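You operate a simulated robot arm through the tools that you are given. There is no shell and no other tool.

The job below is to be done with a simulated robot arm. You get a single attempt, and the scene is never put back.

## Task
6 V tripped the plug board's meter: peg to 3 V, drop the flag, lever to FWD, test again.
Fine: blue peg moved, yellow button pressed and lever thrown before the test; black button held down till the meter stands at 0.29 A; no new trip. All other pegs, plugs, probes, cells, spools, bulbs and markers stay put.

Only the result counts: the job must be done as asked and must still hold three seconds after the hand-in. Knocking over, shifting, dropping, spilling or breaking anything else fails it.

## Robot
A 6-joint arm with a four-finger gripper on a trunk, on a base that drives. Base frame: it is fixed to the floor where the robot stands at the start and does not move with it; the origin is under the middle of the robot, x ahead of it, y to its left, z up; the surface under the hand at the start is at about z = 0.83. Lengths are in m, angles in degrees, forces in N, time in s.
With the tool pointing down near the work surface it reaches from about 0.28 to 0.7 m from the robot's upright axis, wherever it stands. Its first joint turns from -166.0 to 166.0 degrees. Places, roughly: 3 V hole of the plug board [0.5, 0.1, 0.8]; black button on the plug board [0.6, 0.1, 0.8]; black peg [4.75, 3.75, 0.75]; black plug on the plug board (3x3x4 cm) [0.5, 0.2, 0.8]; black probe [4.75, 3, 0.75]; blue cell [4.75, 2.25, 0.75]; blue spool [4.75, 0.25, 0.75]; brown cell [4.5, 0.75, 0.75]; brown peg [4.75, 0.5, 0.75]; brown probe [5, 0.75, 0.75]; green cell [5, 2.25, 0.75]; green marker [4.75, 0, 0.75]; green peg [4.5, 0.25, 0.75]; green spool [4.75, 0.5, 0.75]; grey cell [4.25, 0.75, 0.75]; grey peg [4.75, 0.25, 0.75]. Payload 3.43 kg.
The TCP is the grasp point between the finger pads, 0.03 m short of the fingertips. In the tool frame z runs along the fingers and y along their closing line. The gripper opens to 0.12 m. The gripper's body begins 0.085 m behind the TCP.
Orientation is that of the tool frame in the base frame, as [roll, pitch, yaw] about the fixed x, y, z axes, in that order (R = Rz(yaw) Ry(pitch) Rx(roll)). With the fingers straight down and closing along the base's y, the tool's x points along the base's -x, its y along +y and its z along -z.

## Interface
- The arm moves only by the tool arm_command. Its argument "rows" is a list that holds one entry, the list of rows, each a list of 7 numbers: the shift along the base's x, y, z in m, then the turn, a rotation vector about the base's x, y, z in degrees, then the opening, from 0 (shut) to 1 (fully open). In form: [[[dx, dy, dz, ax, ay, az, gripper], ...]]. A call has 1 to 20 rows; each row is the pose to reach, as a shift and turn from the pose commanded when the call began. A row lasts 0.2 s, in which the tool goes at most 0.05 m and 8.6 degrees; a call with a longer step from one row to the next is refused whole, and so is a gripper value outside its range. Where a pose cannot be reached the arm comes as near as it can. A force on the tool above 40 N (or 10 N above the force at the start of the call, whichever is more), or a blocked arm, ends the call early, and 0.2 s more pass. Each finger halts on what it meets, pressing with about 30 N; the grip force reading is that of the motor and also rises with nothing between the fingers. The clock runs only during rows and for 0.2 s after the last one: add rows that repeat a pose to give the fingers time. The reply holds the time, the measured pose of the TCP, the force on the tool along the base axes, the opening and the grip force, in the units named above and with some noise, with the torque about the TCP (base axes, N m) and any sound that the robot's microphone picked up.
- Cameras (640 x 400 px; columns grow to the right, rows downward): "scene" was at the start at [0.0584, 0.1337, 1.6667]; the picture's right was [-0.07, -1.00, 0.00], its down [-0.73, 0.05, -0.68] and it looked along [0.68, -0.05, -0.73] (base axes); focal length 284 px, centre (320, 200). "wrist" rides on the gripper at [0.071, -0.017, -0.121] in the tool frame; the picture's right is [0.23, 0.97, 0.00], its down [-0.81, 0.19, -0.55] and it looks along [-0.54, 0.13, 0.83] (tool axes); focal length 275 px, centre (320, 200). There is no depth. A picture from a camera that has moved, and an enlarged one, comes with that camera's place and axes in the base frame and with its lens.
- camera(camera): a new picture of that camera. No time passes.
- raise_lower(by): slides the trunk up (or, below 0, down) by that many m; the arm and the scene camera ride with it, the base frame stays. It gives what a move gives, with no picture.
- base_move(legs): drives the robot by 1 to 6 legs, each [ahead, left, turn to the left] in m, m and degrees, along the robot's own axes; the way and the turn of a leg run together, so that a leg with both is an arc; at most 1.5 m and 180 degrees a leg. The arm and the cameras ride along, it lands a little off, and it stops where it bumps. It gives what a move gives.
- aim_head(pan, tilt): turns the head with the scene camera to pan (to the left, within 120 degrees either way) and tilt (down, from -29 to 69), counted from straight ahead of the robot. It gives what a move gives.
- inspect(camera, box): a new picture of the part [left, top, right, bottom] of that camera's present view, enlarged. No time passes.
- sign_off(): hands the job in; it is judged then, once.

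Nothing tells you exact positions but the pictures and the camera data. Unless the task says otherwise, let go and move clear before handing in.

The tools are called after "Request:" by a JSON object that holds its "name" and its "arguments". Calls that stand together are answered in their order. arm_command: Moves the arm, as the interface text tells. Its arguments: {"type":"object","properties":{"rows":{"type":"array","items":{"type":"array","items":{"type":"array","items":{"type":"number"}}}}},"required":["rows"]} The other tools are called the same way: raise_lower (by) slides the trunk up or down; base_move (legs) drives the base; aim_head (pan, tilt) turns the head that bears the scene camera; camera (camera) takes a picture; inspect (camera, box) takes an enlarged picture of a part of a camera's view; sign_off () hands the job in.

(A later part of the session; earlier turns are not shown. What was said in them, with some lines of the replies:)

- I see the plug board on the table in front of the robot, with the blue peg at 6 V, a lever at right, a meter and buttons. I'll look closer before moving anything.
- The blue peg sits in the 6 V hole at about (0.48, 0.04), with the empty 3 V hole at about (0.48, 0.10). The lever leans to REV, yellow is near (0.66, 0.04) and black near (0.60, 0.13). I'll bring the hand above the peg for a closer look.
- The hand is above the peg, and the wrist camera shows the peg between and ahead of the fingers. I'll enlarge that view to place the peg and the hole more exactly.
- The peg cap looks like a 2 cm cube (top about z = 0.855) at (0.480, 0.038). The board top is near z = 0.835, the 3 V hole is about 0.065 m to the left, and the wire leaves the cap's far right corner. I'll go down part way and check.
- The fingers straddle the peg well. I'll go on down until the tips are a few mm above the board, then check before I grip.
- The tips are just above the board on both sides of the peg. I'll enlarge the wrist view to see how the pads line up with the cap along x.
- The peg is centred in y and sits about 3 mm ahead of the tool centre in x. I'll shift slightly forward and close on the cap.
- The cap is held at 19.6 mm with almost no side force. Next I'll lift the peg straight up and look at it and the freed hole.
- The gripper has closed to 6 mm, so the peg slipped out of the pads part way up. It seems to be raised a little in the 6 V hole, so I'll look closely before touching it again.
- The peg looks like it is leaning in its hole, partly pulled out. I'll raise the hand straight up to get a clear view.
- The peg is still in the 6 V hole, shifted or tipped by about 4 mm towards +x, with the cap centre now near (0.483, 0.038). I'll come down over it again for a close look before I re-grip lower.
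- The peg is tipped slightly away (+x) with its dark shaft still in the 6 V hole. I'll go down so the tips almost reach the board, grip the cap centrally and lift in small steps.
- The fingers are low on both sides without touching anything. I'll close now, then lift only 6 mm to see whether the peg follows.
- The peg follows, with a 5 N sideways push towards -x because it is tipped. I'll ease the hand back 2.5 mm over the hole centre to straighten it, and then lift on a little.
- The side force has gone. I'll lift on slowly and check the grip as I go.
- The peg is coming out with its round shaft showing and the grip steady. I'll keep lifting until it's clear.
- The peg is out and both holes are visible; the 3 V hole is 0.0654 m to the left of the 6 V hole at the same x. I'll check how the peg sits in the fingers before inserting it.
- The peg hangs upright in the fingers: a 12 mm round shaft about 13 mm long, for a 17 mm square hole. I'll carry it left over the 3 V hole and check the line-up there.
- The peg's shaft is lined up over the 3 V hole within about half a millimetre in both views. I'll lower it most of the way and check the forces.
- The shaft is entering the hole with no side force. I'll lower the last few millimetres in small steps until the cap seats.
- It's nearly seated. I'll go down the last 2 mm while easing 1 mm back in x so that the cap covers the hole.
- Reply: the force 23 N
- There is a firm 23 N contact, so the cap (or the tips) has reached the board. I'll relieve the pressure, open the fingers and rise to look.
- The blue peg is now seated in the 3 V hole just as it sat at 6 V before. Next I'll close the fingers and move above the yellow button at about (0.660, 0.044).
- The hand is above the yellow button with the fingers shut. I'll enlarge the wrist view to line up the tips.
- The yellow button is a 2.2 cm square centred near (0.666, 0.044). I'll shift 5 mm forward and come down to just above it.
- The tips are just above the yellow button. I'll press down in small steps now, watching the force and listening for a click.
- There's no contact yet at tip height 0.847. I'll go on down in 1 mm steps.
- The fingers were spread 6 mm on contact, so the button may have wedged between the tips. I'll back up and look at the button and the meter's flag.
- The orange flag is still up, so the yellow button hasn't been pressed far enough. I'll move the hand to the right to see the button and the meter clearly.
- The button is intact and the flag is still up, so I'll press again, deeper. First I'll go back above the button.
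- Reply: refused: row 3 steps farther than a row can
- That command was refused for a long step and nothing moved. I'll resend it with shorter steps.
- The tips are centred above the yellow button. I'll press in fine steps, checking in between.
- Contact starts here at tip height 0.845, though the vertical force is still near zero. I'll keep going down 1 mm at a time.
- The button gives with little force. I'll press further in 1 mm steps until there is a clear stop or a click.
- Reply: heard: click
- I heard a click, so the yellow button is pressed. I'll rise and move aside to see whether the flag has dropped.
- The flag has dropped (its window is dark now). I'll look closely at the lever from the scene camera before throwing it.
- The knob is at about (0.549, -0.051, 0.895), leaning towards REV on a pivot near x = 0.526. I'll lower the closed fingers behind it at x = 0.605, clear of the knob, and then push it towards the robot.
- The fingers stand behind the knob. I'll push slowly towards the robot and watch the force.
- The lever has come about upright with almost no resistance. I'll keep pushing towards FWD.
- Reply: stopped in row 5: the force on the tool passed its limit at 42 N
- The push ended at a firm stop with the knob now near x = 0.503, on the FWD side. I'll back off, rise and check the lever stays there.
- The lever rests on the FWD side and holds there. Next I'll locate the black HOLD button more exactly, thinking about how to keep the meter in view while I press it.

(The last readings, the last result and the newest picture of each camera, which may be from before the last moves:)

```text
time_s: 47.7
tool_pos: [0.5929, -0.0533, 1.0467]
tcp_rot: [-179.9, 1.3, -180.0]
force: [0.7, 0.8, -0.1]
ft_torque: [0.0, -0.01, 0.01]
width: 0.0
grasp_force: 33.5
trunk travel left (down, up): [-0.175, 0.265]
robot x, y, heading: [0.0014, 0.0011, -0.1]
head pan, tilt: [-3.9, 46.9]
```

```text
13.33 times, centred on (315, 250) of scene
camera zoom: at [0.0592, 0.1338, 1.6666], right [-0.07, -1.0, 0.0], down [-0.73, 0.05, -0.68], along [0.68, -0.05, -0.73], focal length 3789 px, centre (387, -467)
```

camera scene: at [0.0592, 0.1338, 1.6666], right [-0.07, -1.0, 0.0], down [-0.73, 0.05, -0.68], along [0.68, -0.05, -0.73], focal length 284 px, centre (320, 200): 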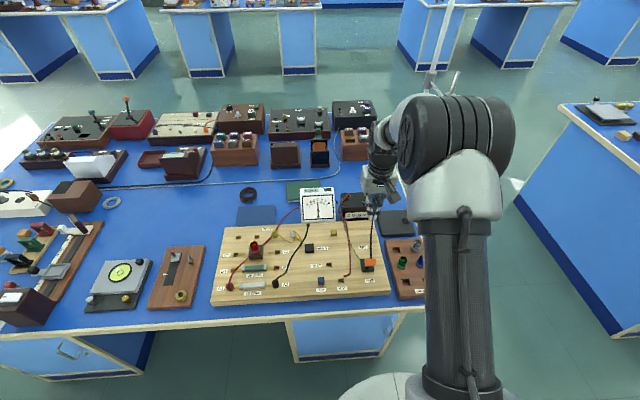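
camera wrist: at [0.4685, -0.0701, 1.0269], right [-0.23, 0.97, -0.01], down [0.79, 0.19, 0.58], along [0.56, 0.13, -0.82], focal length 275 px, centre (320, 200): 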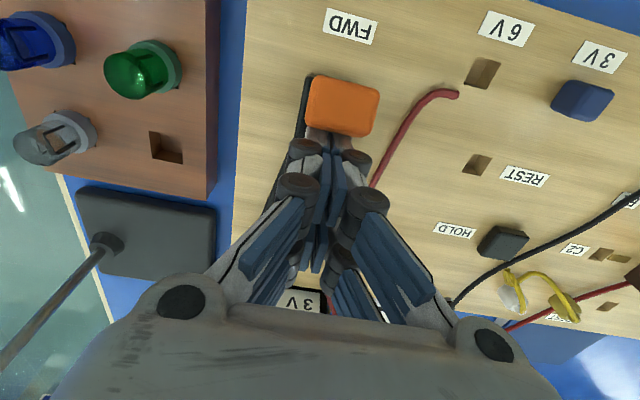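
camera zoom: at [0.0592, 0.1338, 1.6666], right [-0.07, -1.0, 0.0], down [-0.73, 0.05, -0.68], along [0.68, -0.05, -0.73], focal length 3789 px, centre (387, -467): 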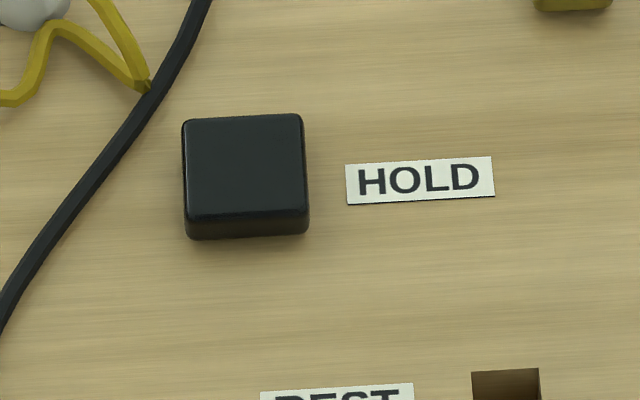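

The black HOLD button is a 3 cm square centred at (0.606, 0.133) with its top near z = 0.846. To keep the meter visible I'll lean the hand 35° to the right and press with the closed tips, trying the lean high up first.

Request:
{"name": "arm_command", "arguments": {"rows": [[[0, 0, 0.03, 7, 0.3, 0, 0.0], [0.003, 0.03, 0.06, 14, 0.6, 0, 0.0], [0.006, 0.065, 0.07, 21, 0.9, 0, 0.0], [0.01, 0.1, 0.07, 28, 1.2, 0, 0.0], [0.012, 0.135, 0.07, 35, 1.3, 0, 0.0], [0.012, 0.167, 0.07, 35, 1.3, 0, 0.0], [0.012, 0.167, 0.07, 35, 1.3, 0, 0.0]]]}}

Request:
{"name": "camera", "arguments": {"camera": "scene"}}

Request:
{"name": "camera", "arguments": {"camera": "wrist"}}

Request:
{"name": "inspect", "arguments": {"camera": "scene", "box": [285, 180, 385, 260]}}

```text
time_s: 49.3
tool_pos: [0.6075, 0.1152, 1.1173]
tcp_rot: [145.0, -0.2, 179.7]
force: [0.1, 0.2, -0.8]
ft_torque: [0.02, -0.02, -0.02]
width: 0.0
grasp_force: 32.8
trunk travel left (down, up): [-0.175, 0.265]
robot x, y, heading: [-0.0028, -0.0001, -0.3]
head pan, tilt: [-3.9, 46.9]
```

```text
taken
camera scene: at [0.0591, 0.133, 1.6667], right [-0.07, -1.0, 0.0], down [-0.73, 0.05, -0.68], along [0.68, -0.05, -0.73], focal length 284 px, centre (320, 200)
```

scene: 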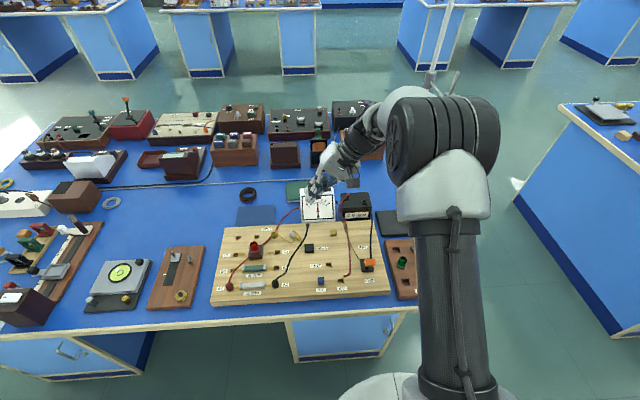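

```text
taken
camera wrist: at [0.5349, 0.0315, 1.2063], right [-0.22, 0.8, 0.56], down [0.81, -0.16, 0.56], along [0.54, 0.58, -0.61], focal length 275 px, centre (320, 200)
```

wrist: 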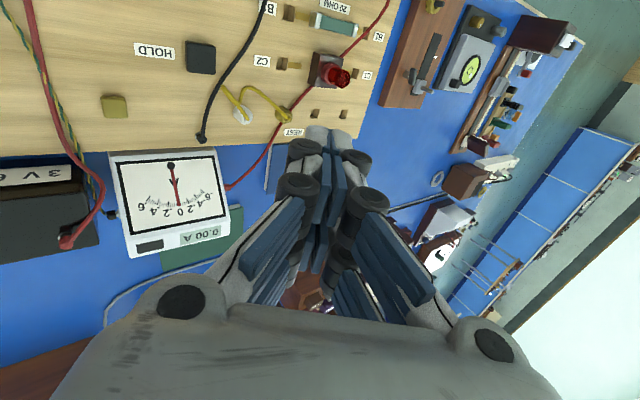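

```text
5.00 times, centred on (335, 220) of scene
camera zoom: at [0.0591, 0.133, 1.6667], right [-0.07, -1.0, 0.0], down [-0.73, 0.05, -0.68], along [0.68, -0.05, -0.73], focal length 1421 px, centre (245, 100)
```

zoom: 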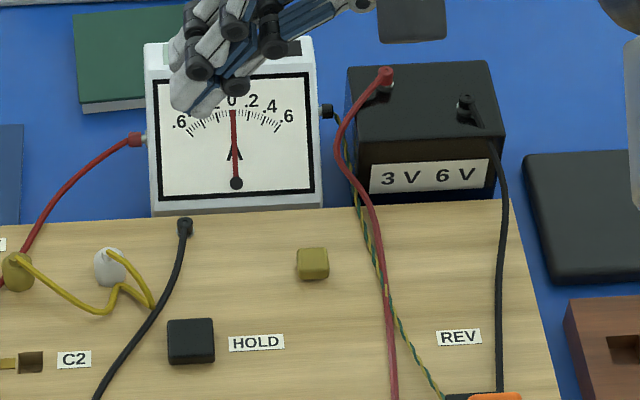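

The wrist camera now shows the meter clearly beside the fingers, and the scene camera will see it too. I'll lower the leaning hand to just above the black button.

Request:
{"name": "arm_command", "arguments": {"rows": [[[0, 0, -0.04, 0, 0, 0, 0.0], [0, 0, -0.08, 0, 0, 0, 0.0], [0, 0, -0.12, 0, 0, 0, 0.0], [0, 0, -0.16, 0, 0, 0, 0.0], [0, 0, -0.19, 0, 0, 0, 0.0], [0, 0, -0.212, 0, 0, 0, 0.0], [0, 0, -0.222, 0, 0, 0, 0.0], [0, 0, -0.222, 0, 0, 0, 0.0]]]}}

Request:
{"name": "camera", "arguments": {"camera": "wrist"}}

Request:
{"name": "inspect", "arguments": {"camera": "scene", "box": [285, 185, 385, 265]}}

```text
time_s: 51.1
tool_pos: [0.6079, 0.1164, 0.8942]
tcp_rot: [145.1, 0.0, 179.7]
force: [-0.6, 0.1, 0.5]
ft_torque: [-0.01, 0.02, -0.01]
width: 0.0002
grasp_force: 33.6
trunk travel left (down, up): [-0.175, 0.265]
robot x, y, heading: [0.0008, 0.0016, 0.2]
head pan, tilt: [-3.9, 46.9]
```

```text
taken
camera wrist: at [0.5359, 0.0314, 0.9838], right [-0.22, 0.8, 0.56], down [0.81, -0.16, 0.56], along [0.54, 0.58, -0.61], focal length 275 px, centre (320, 200)
```

wrist: 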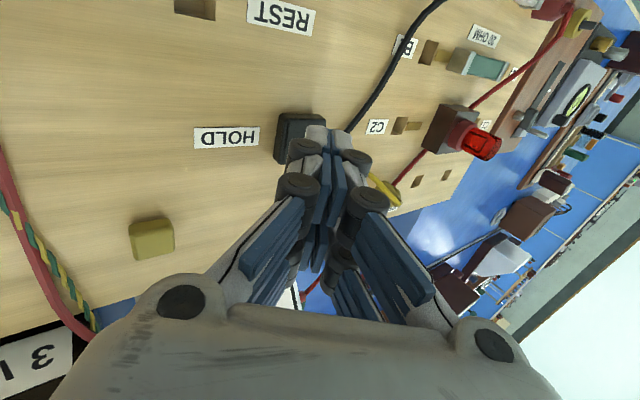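

```text
5.00 times, centred on (335, 225) of scene
camera zoom: at [0.059, 0.1338, 1.6667], right [-0.07, -1.0, 0.0], down [-0.73, 0.05, -0.68], along [0.68, -0.05, -0.73], focal length 1421 px, centre (245, 75)
```

zoom: 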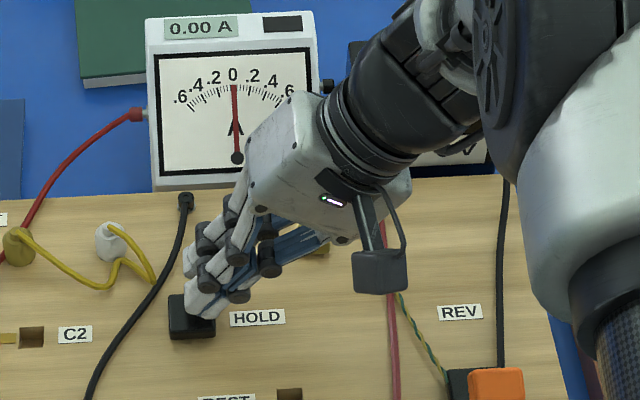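

The scene camera shows both the 0.00 A display and the needle while the tips hover over the black button. I'll go down in small steps now and watch for contact and the click.

Request:
{"name": "arm_command", "arguments": {"rows": [[[-0.001, 0, -0.004, 0, 0, 0, 0.0], [-0.001, 0, -0.008, 0, 0, 0, 0.0], [-0.001, 0, -0.011, 0, 0, 0, 0.0]]]}}

Request:
{"name": "inspect", "arguments": {"camera": "scene", "box": [285, 185, 385, 265]}}

Request:
{"name": "inspect", "arguments": {"camera": "wrist", "box": [240, 80, 400, 180]}}

```text
time_s: 51.9
tool_pos: [0.6074, 0.1168, 0.8842]
tcp_rot: [145.1, -0.1, 179.7]
force: [0.6, 0.0, 0.0]
ft_torque: [0.0, 0.02, 0.02]
width: 0.0001
grasp_force: 33.2
trunk travel left (down, up): [-0.175, 0.265]
robot x, y, heading: [-0.0009, 0.0013, 0.2]
head pan, tilt: [-3.9, 46.9]
```

```text
5.00 times, centred on (335, 225) of scene
camera zoom: at [0.059, 0.1338, 1.6667], right [-0.07, -1.0, 0.0], down [-0.73, 0.05, -0.68], along [0.68, -0.05, -0.73], focal length 1421 px, centre (245, 75)
```

zoom: 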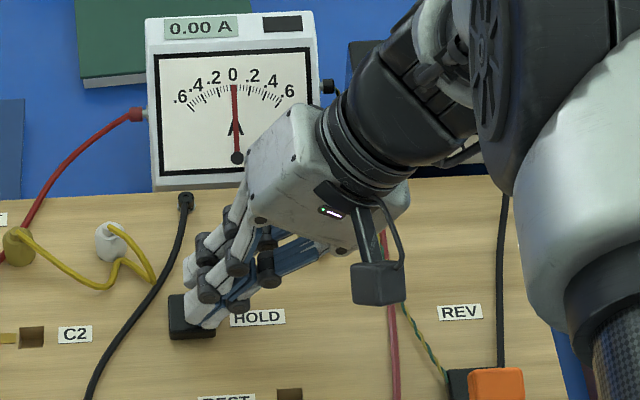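

```text
4.00 times, centred on (320, 130) of wrist
camera zoom: at [0.5351, 0.0316, 0.9734], right [-0.22, 0.8, 0.56], down [0.81, -0.16, 0.56], along [0.54, 0.58, -0.61], focal length 1101 px, centre (320, 480)
```

zoom: 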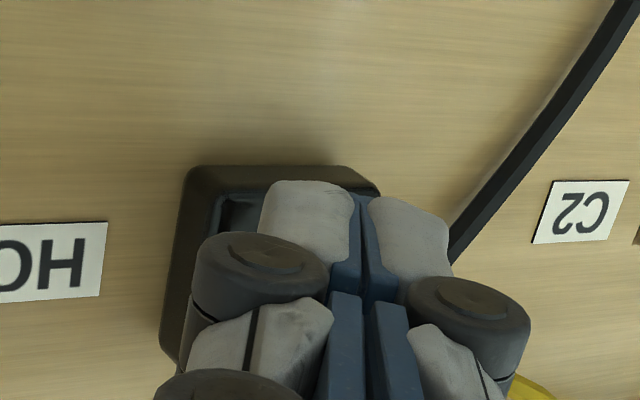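

The tips are centred over the button. I'll keep going down in small steps until I feel it.

Request:
{"name": "arm_command", "arguments": {"rows": [[[0, 0, -0.002, 0, 0, 0, 0.0], [0, 0, -0.004, 0, 0, 0, 0.0], [0, 0, -0.006, 0, 0, 0, 0.0]]]}}

Request:
{"name": "inspect", "arguments": {"camera": "scene", "box": [285, 185, 385, 265]}}

```text
time_s: 52.7
tool_pos: [0.6071, 0.115, 0.8782]
tcp_rot: [145.0, -0.1, 179.7]
force: [-0.1, -1.4, 0.0]
ft_torque: [0.02, -0.03, -0.01]
width: 0.0001
grasp_force: 33.1
trunk travel left (down, up): [-0.175, 0.265]
robot x, y, heading: [0.002, -0.0017, 0.0]
head pan, tilt: [-3.9, 46.9]
```

```text
5.00 times, centred on (335, 225) of scene
camera zoom: at [0.059, 0.1338, 1.6667], right [-0.07, -1.0, 0.0], down [-0.73, 0.05, -0.68], along [0.68, -0.05, -0.73], focal length 1421 px, centre (245, 75)
```

zoom: 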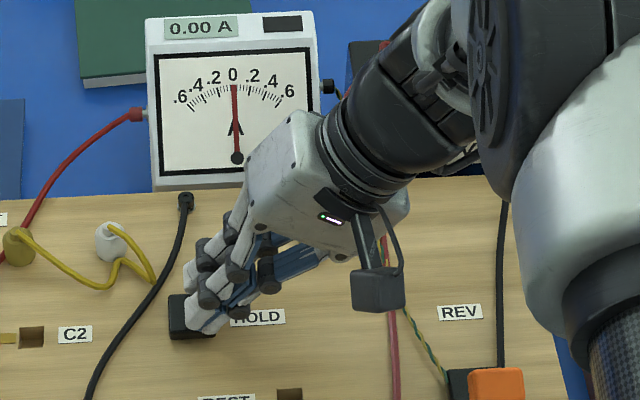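

No contact shows yet, so I'll go down a few more millimetres.

Request:
{"name": "arm_command", "arguments": {"rows": [[[0, 0, -0.001, 0, 0, 0, 0.0], [0, 0, -0.002, 0, 0, 0, 0.0], [0, 0, -0.003, 0, 0, 0, 0.0], [0, 0, -0.004, 0, 0, 0, 0.0]]]}}

Request:
{"name": "inspect", "arguments": {"camera": "scene", "box": [285, 185, 385, 265]}}

```text
time_s: 53.7
tool_pos: [0.6051, 0.1161, 0.8744]
tcp_rot: [145.1, -0.1, 179.7]
force: [0.2, 0.2, 0.6]
ft_torque: [-0.04, -0.01, -0.03]
width: 0.0001
grasp_force: 33.2
trunk travel left (down, up): [-0.175, 0.265]
robot x, y, heading: [-0.0033, -0.0036, 0.3]
head pan, tilt: [-3.9, 46.9]
```

```text
5.00 times, centred on (335, 225) of scene
camera zoom: at [0.059, 0.1338, 1.6667], right [-0.07, -1.0, 0.0], down [-0.73, 0.05, -0.68], along [0.68, -0.05, -0.73], focal length 1421 px, centre (245, 75)
```

zoom: 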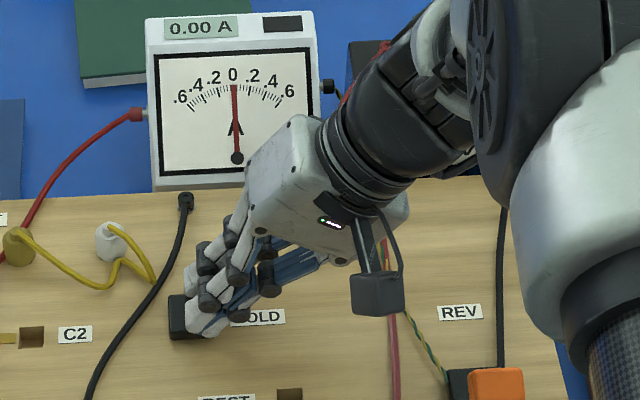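

I'll press a little further and keep watching the meter.

Request:
{"name": "arm_command", "arguments": {"rows": [[[0, 0, -0.001, 0, 0, 0, 0.0], [0, 0, -0.002, 0, 0, 0, 0.0], [0, 0, -0.003, 0, 0, 0, 0.0]]]}}

Request:
{"name": "inspect", "arguments": {"camera": "scene", "box": [285, 185, 385, 265]}}

```text
time_s: 54.5
tool_pos: [0.6066, 0.1158, 0.8726]
tcp_rot: [145.1, -0.1, 179.7]
force: [0.0, -0.2, 1.3]
ft_torque: [0.0, 0.0, -0.03]
width: 0.0
grasp_force: 33.7
trunk travel left (down, up): [-0.175, 0.265]
robot x, y, heading: [-0.0048, -0.0027, -0.0]
head pan, tilt: [-3.9, 46.9]
heard: click
```

```text
5.00 times, centred on (335, 225) of scene
camera zoom: at [0.0589, 0.1337, 1.6667], right [-0.07, -1.0, 0.0], down [-0.73, 0.05, -0.68], along [0.68, -0.05, -0.73], focal length 1421 px, centre (245, 75)
```

zoom: 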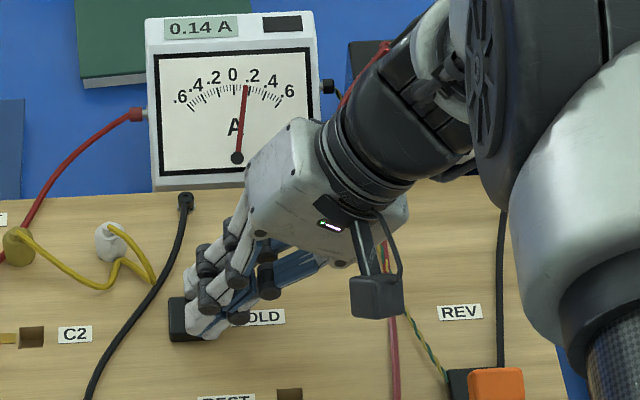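

The button clicked and the meter is climbing the right way, at 0.14 A. I'll press half a millimetre more and hold.

Request:
{"name": "arm_command", "arguments": {"rows": [[[0, 0, -0.0005, 0, 0, 0, 0.0], [0, 0, -0.0005, 0, 0, 0, 0.0], [0, 0, -0.0005, 0, 0, 0, 0.0], [0, 0, -0.0005, 0, 0, 0, 0.0], [0, 0, -0.0005, 0, 0, 0, 0.0]]]}}

Request:
{"name": "inspect", "arguments": {"camera": "scene", "box": [285, 185, 385, 265]}}

```text
time_s: 55.7
tool_pos: [0.606, 0.1154, 0.8708]
tcp_rot: [145.2, -0.2, 179.6]
force: [-0.4, -0.2, 1.2]
ft_torque: [0.04, -0.02, 0.0]
width: 0.0
grasp_force: 33.4
trunk travel left (down, up): [-0.175, 0.265]
robot x, y, heading: [0.0001, -0.0025, -0.1]
head pan, tilt: [-3.9, 46.9]
```

```text
5.00 times, centred on (335, 225) of scene
camera zoom: at [0.0589, 0.1338, 1.6667], right [-0.07, -1.0, 0.0], down [-0.73, 0.05, -0.68], along [0.68, -0.05, -0.73], focal length 1421 px, centre (245, 75)
```

zoom: 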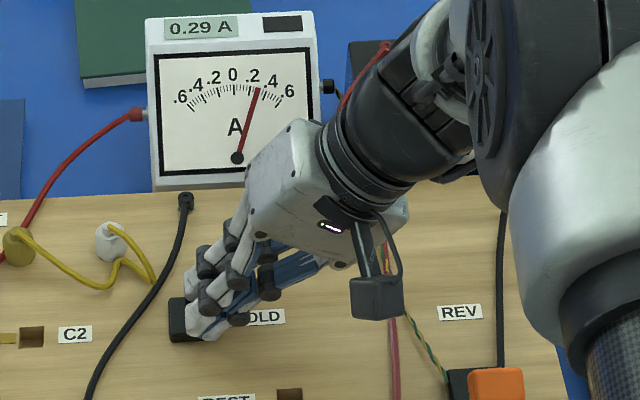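

The meter reads 0.29 A and the flag is still down. I'll hold a few seconds more to make sure it stands there.

Request:
{"name": "arm_command", "arguments": {"rows": [[[0, 0, 0, 0, 0, 0, 0.0], [0, 0, 0, 0, 0, 0, 0.0], [0, 0, 0, 0, 0, 0, 0.0], [0, 0, 0, 0, 0, 0, 0.0], [0, 0, 0, 0, 0, 0, 0.0], [0, 0, 0, 0, 0, 0, 0.0], [0, 0, 0, 0, 0, 0, 0.0], [0, 0, 0, 0, 0, 0, 0.0], [0, 0, 0, 0, 0, 0, 0.0], [0, 0, 0, 0, 0, 0, 0.0], [0, 0, 0, 0, 0, 0, 0.0], [0, 0, 0, 0, 0, 0, 0.0], [0, 0, 0, 0, 0, 0, 0.0], [0, 0, 0, 0, 0, 0, 0.0], [0, 0, 0, 0, 0, 0, 0.0]]]}}

Request:
{"name": "inspect", "arguments": {"camera": "scene", "box": [285, 185, 385, 265]}}

```text
time_s: 58.9
tool_pos: [0.6068, 0.1157, 0.8719]
tcp_rot: [145.1, -0.3, 179.7]
force: [-0.3, 0.5, 1.3]
ft_torque: [-0.03, -0.01, 0.03]
width: 0.0001
grasp_force: 33.7
trunk travel left (down, up): [-0.175, 0.265]
robot x, y, heading: [0.0041, 0.002, 0.1]
head pan, tilt: [-3.9, 46.9]
```

```text
5.00 times, centred on (335, 225) of scene
camera zoom: at [0.0588, 0.1338, 1.6667], right [-0.07, -1.0, 0.0], down [-0.73, 0.05, -0.68], along [0.68, -0.05, -0.73], focal length 1421 px, centre (245, 75)
```

zoom: 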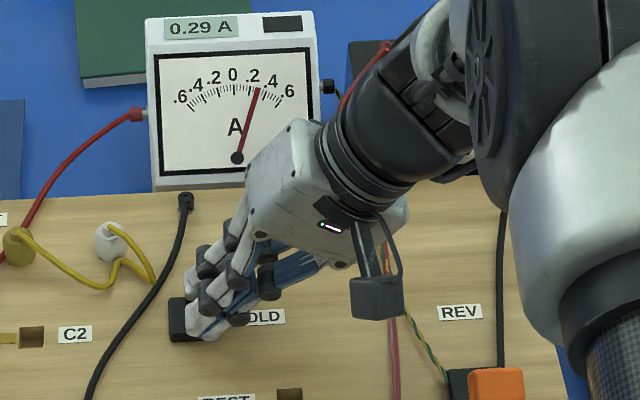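

The meter has stood at 0.29 A for over three seconds without a trip. Now I'll lift off the button and bring the hand up clear.

Request:
{"name": "arm_command", "arguments": {"rows": [[[0, 0, 0.004, 0, 0, 0, 0.0], [0, 0, 0.015, 0, 0, 0, 0.0], [0, 0, 0.04, 0, 0, 0, 0.0], [0, 0, 0.08, 0, 0, 0, 0.0], [0, 0, 0.12, 0, 0, 0, 0.0], [0, 0, 0.16, 0, 0, 0, 0.0], [0, 0, 0.2, 0, 0, 0, 0.0], [-0.01, -0.02, 0.23, -7, 0, 0, 0.0], [-0.02, -0.05, 0.25, -14, 0, 0, 0.0], [-0.03, -0.08, 0.26, -21, 0, 0, 0.0], [-0.04, -0.11, 0.27, -28, 0, 0, 0.0], [-0.05, -0.14, 0.28, -35, 0, 0, 0.0], [-0.06, -0.17, 0.28, -35, 0, 0, 0.0], [-0.07, -0.2, 0.28, -35, 0, 0, 0.0], [-0.07, -0.2, 0.28, -35, 0, 0, 0.0]]]}}

Request:
{"name": "camera", "arguments": {"camera": "scene"}}

Request:
{"name": "inspect", "arguments": {"camera": "scene", "box": [200, 180, 450, 310]}}

Request:
{"name": "inspect", "arguments": {"camera": "scene", "box": [285, 185, 385, 265]}}

```text
time_s: 62.1
tool_pos: [0.5386, -0.085, 1.152]
tcp_rot: [-179.9, 0.1, 179.7]
force: [0.1, 1.0, 0.4]
ft_torque: [-0.05, -0.02, 0.01]
width: 0.0
grasp_force: 32.8
trunk travel left (down, up): [-0.175, 0.265]
robot x, y, heading: [0.0002, -0.0018, -0.2]
head pan, tilt: [-3.9, 46.9]
```

```text
taken
camera scene: at [0.0592, 0.1342, 1.6666], right [-0.07, -1.0, 0.0], down [-0.73, 0.05, -0.68], along [0.68, -0.05, -0.73], focal length 284 px, centre (320, 200)
```

scene: 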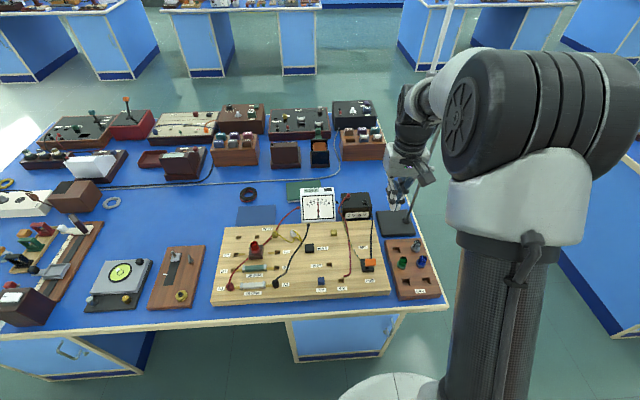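

```text
2.56 times, centred on (325, 245) of scene
camera zoom: at [0.0592, 0.1342, 1.6666], right [-0.07, -1.0, 0.0], down [-0.73, 0.05, -0.68], along [0.68, -0.05, -0.73], focal length 727 px, centre (307, 85)
```

zoom: 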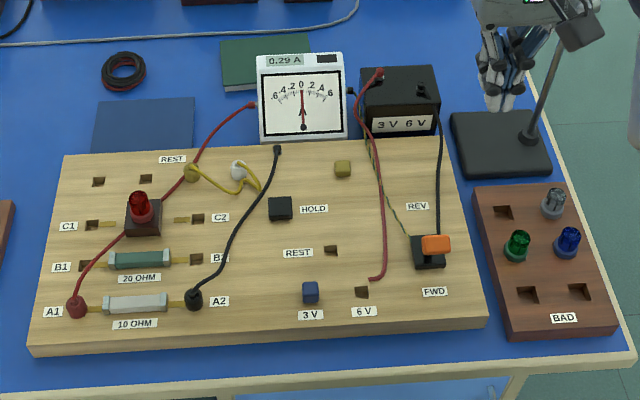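

```text
5.00 times, centred on (335, 225) of scene
camera zoom: at [0.0592, 0.1342, 1.6666], right [-0.07, -1.0, 0.0], down [-0.73, 0.05, -0.68], along [0.68, -0.05, -0.73], focal length 1421 px, centre (245, 75)
```

zoom: 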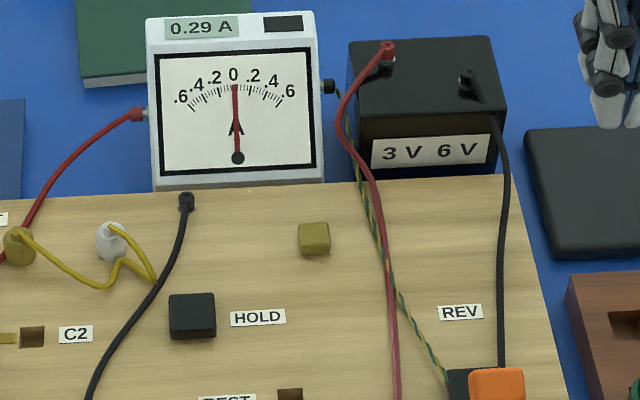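

The display holds 0.29 A with the needle back at zero and the flag still down. The blue peg sits at 3 V, the lever is at FWD, everything else is in place and the hand is clear, so I'm handing in.

Request:
{"name": "sign_off", "arguments": {}}

```text
The job is handed in.
```

The retest read 0.29 A. The meter stood there for over three seconds with the black button held, and the flag stayed down. I handed the job in after that.

- **Peg:** the blue peg is seated in the 3 V hole. On my first try it slipped out of the fingers part way up and tipped in the 6 V hole. I re-gripped it lower, straightened it and moved it across.
- **Flag:** the yellow button's first press was too shallow to do anything. The second press clicked and the flag dropped.
- **Lever:** it was pushed to its stop at FWD before the test, and it stayed there when I backed off.
- **After release:** the display still shows 0.29 A and the needle is back at zero.

The last pictures show the other pegs, plugs, probes, cells, spools, bulbs and markers where they were. The hand is clear of the board. The red wire's loose end is still drawn beside the 6 V hole; it did not follow the peg, but the test ran normally.
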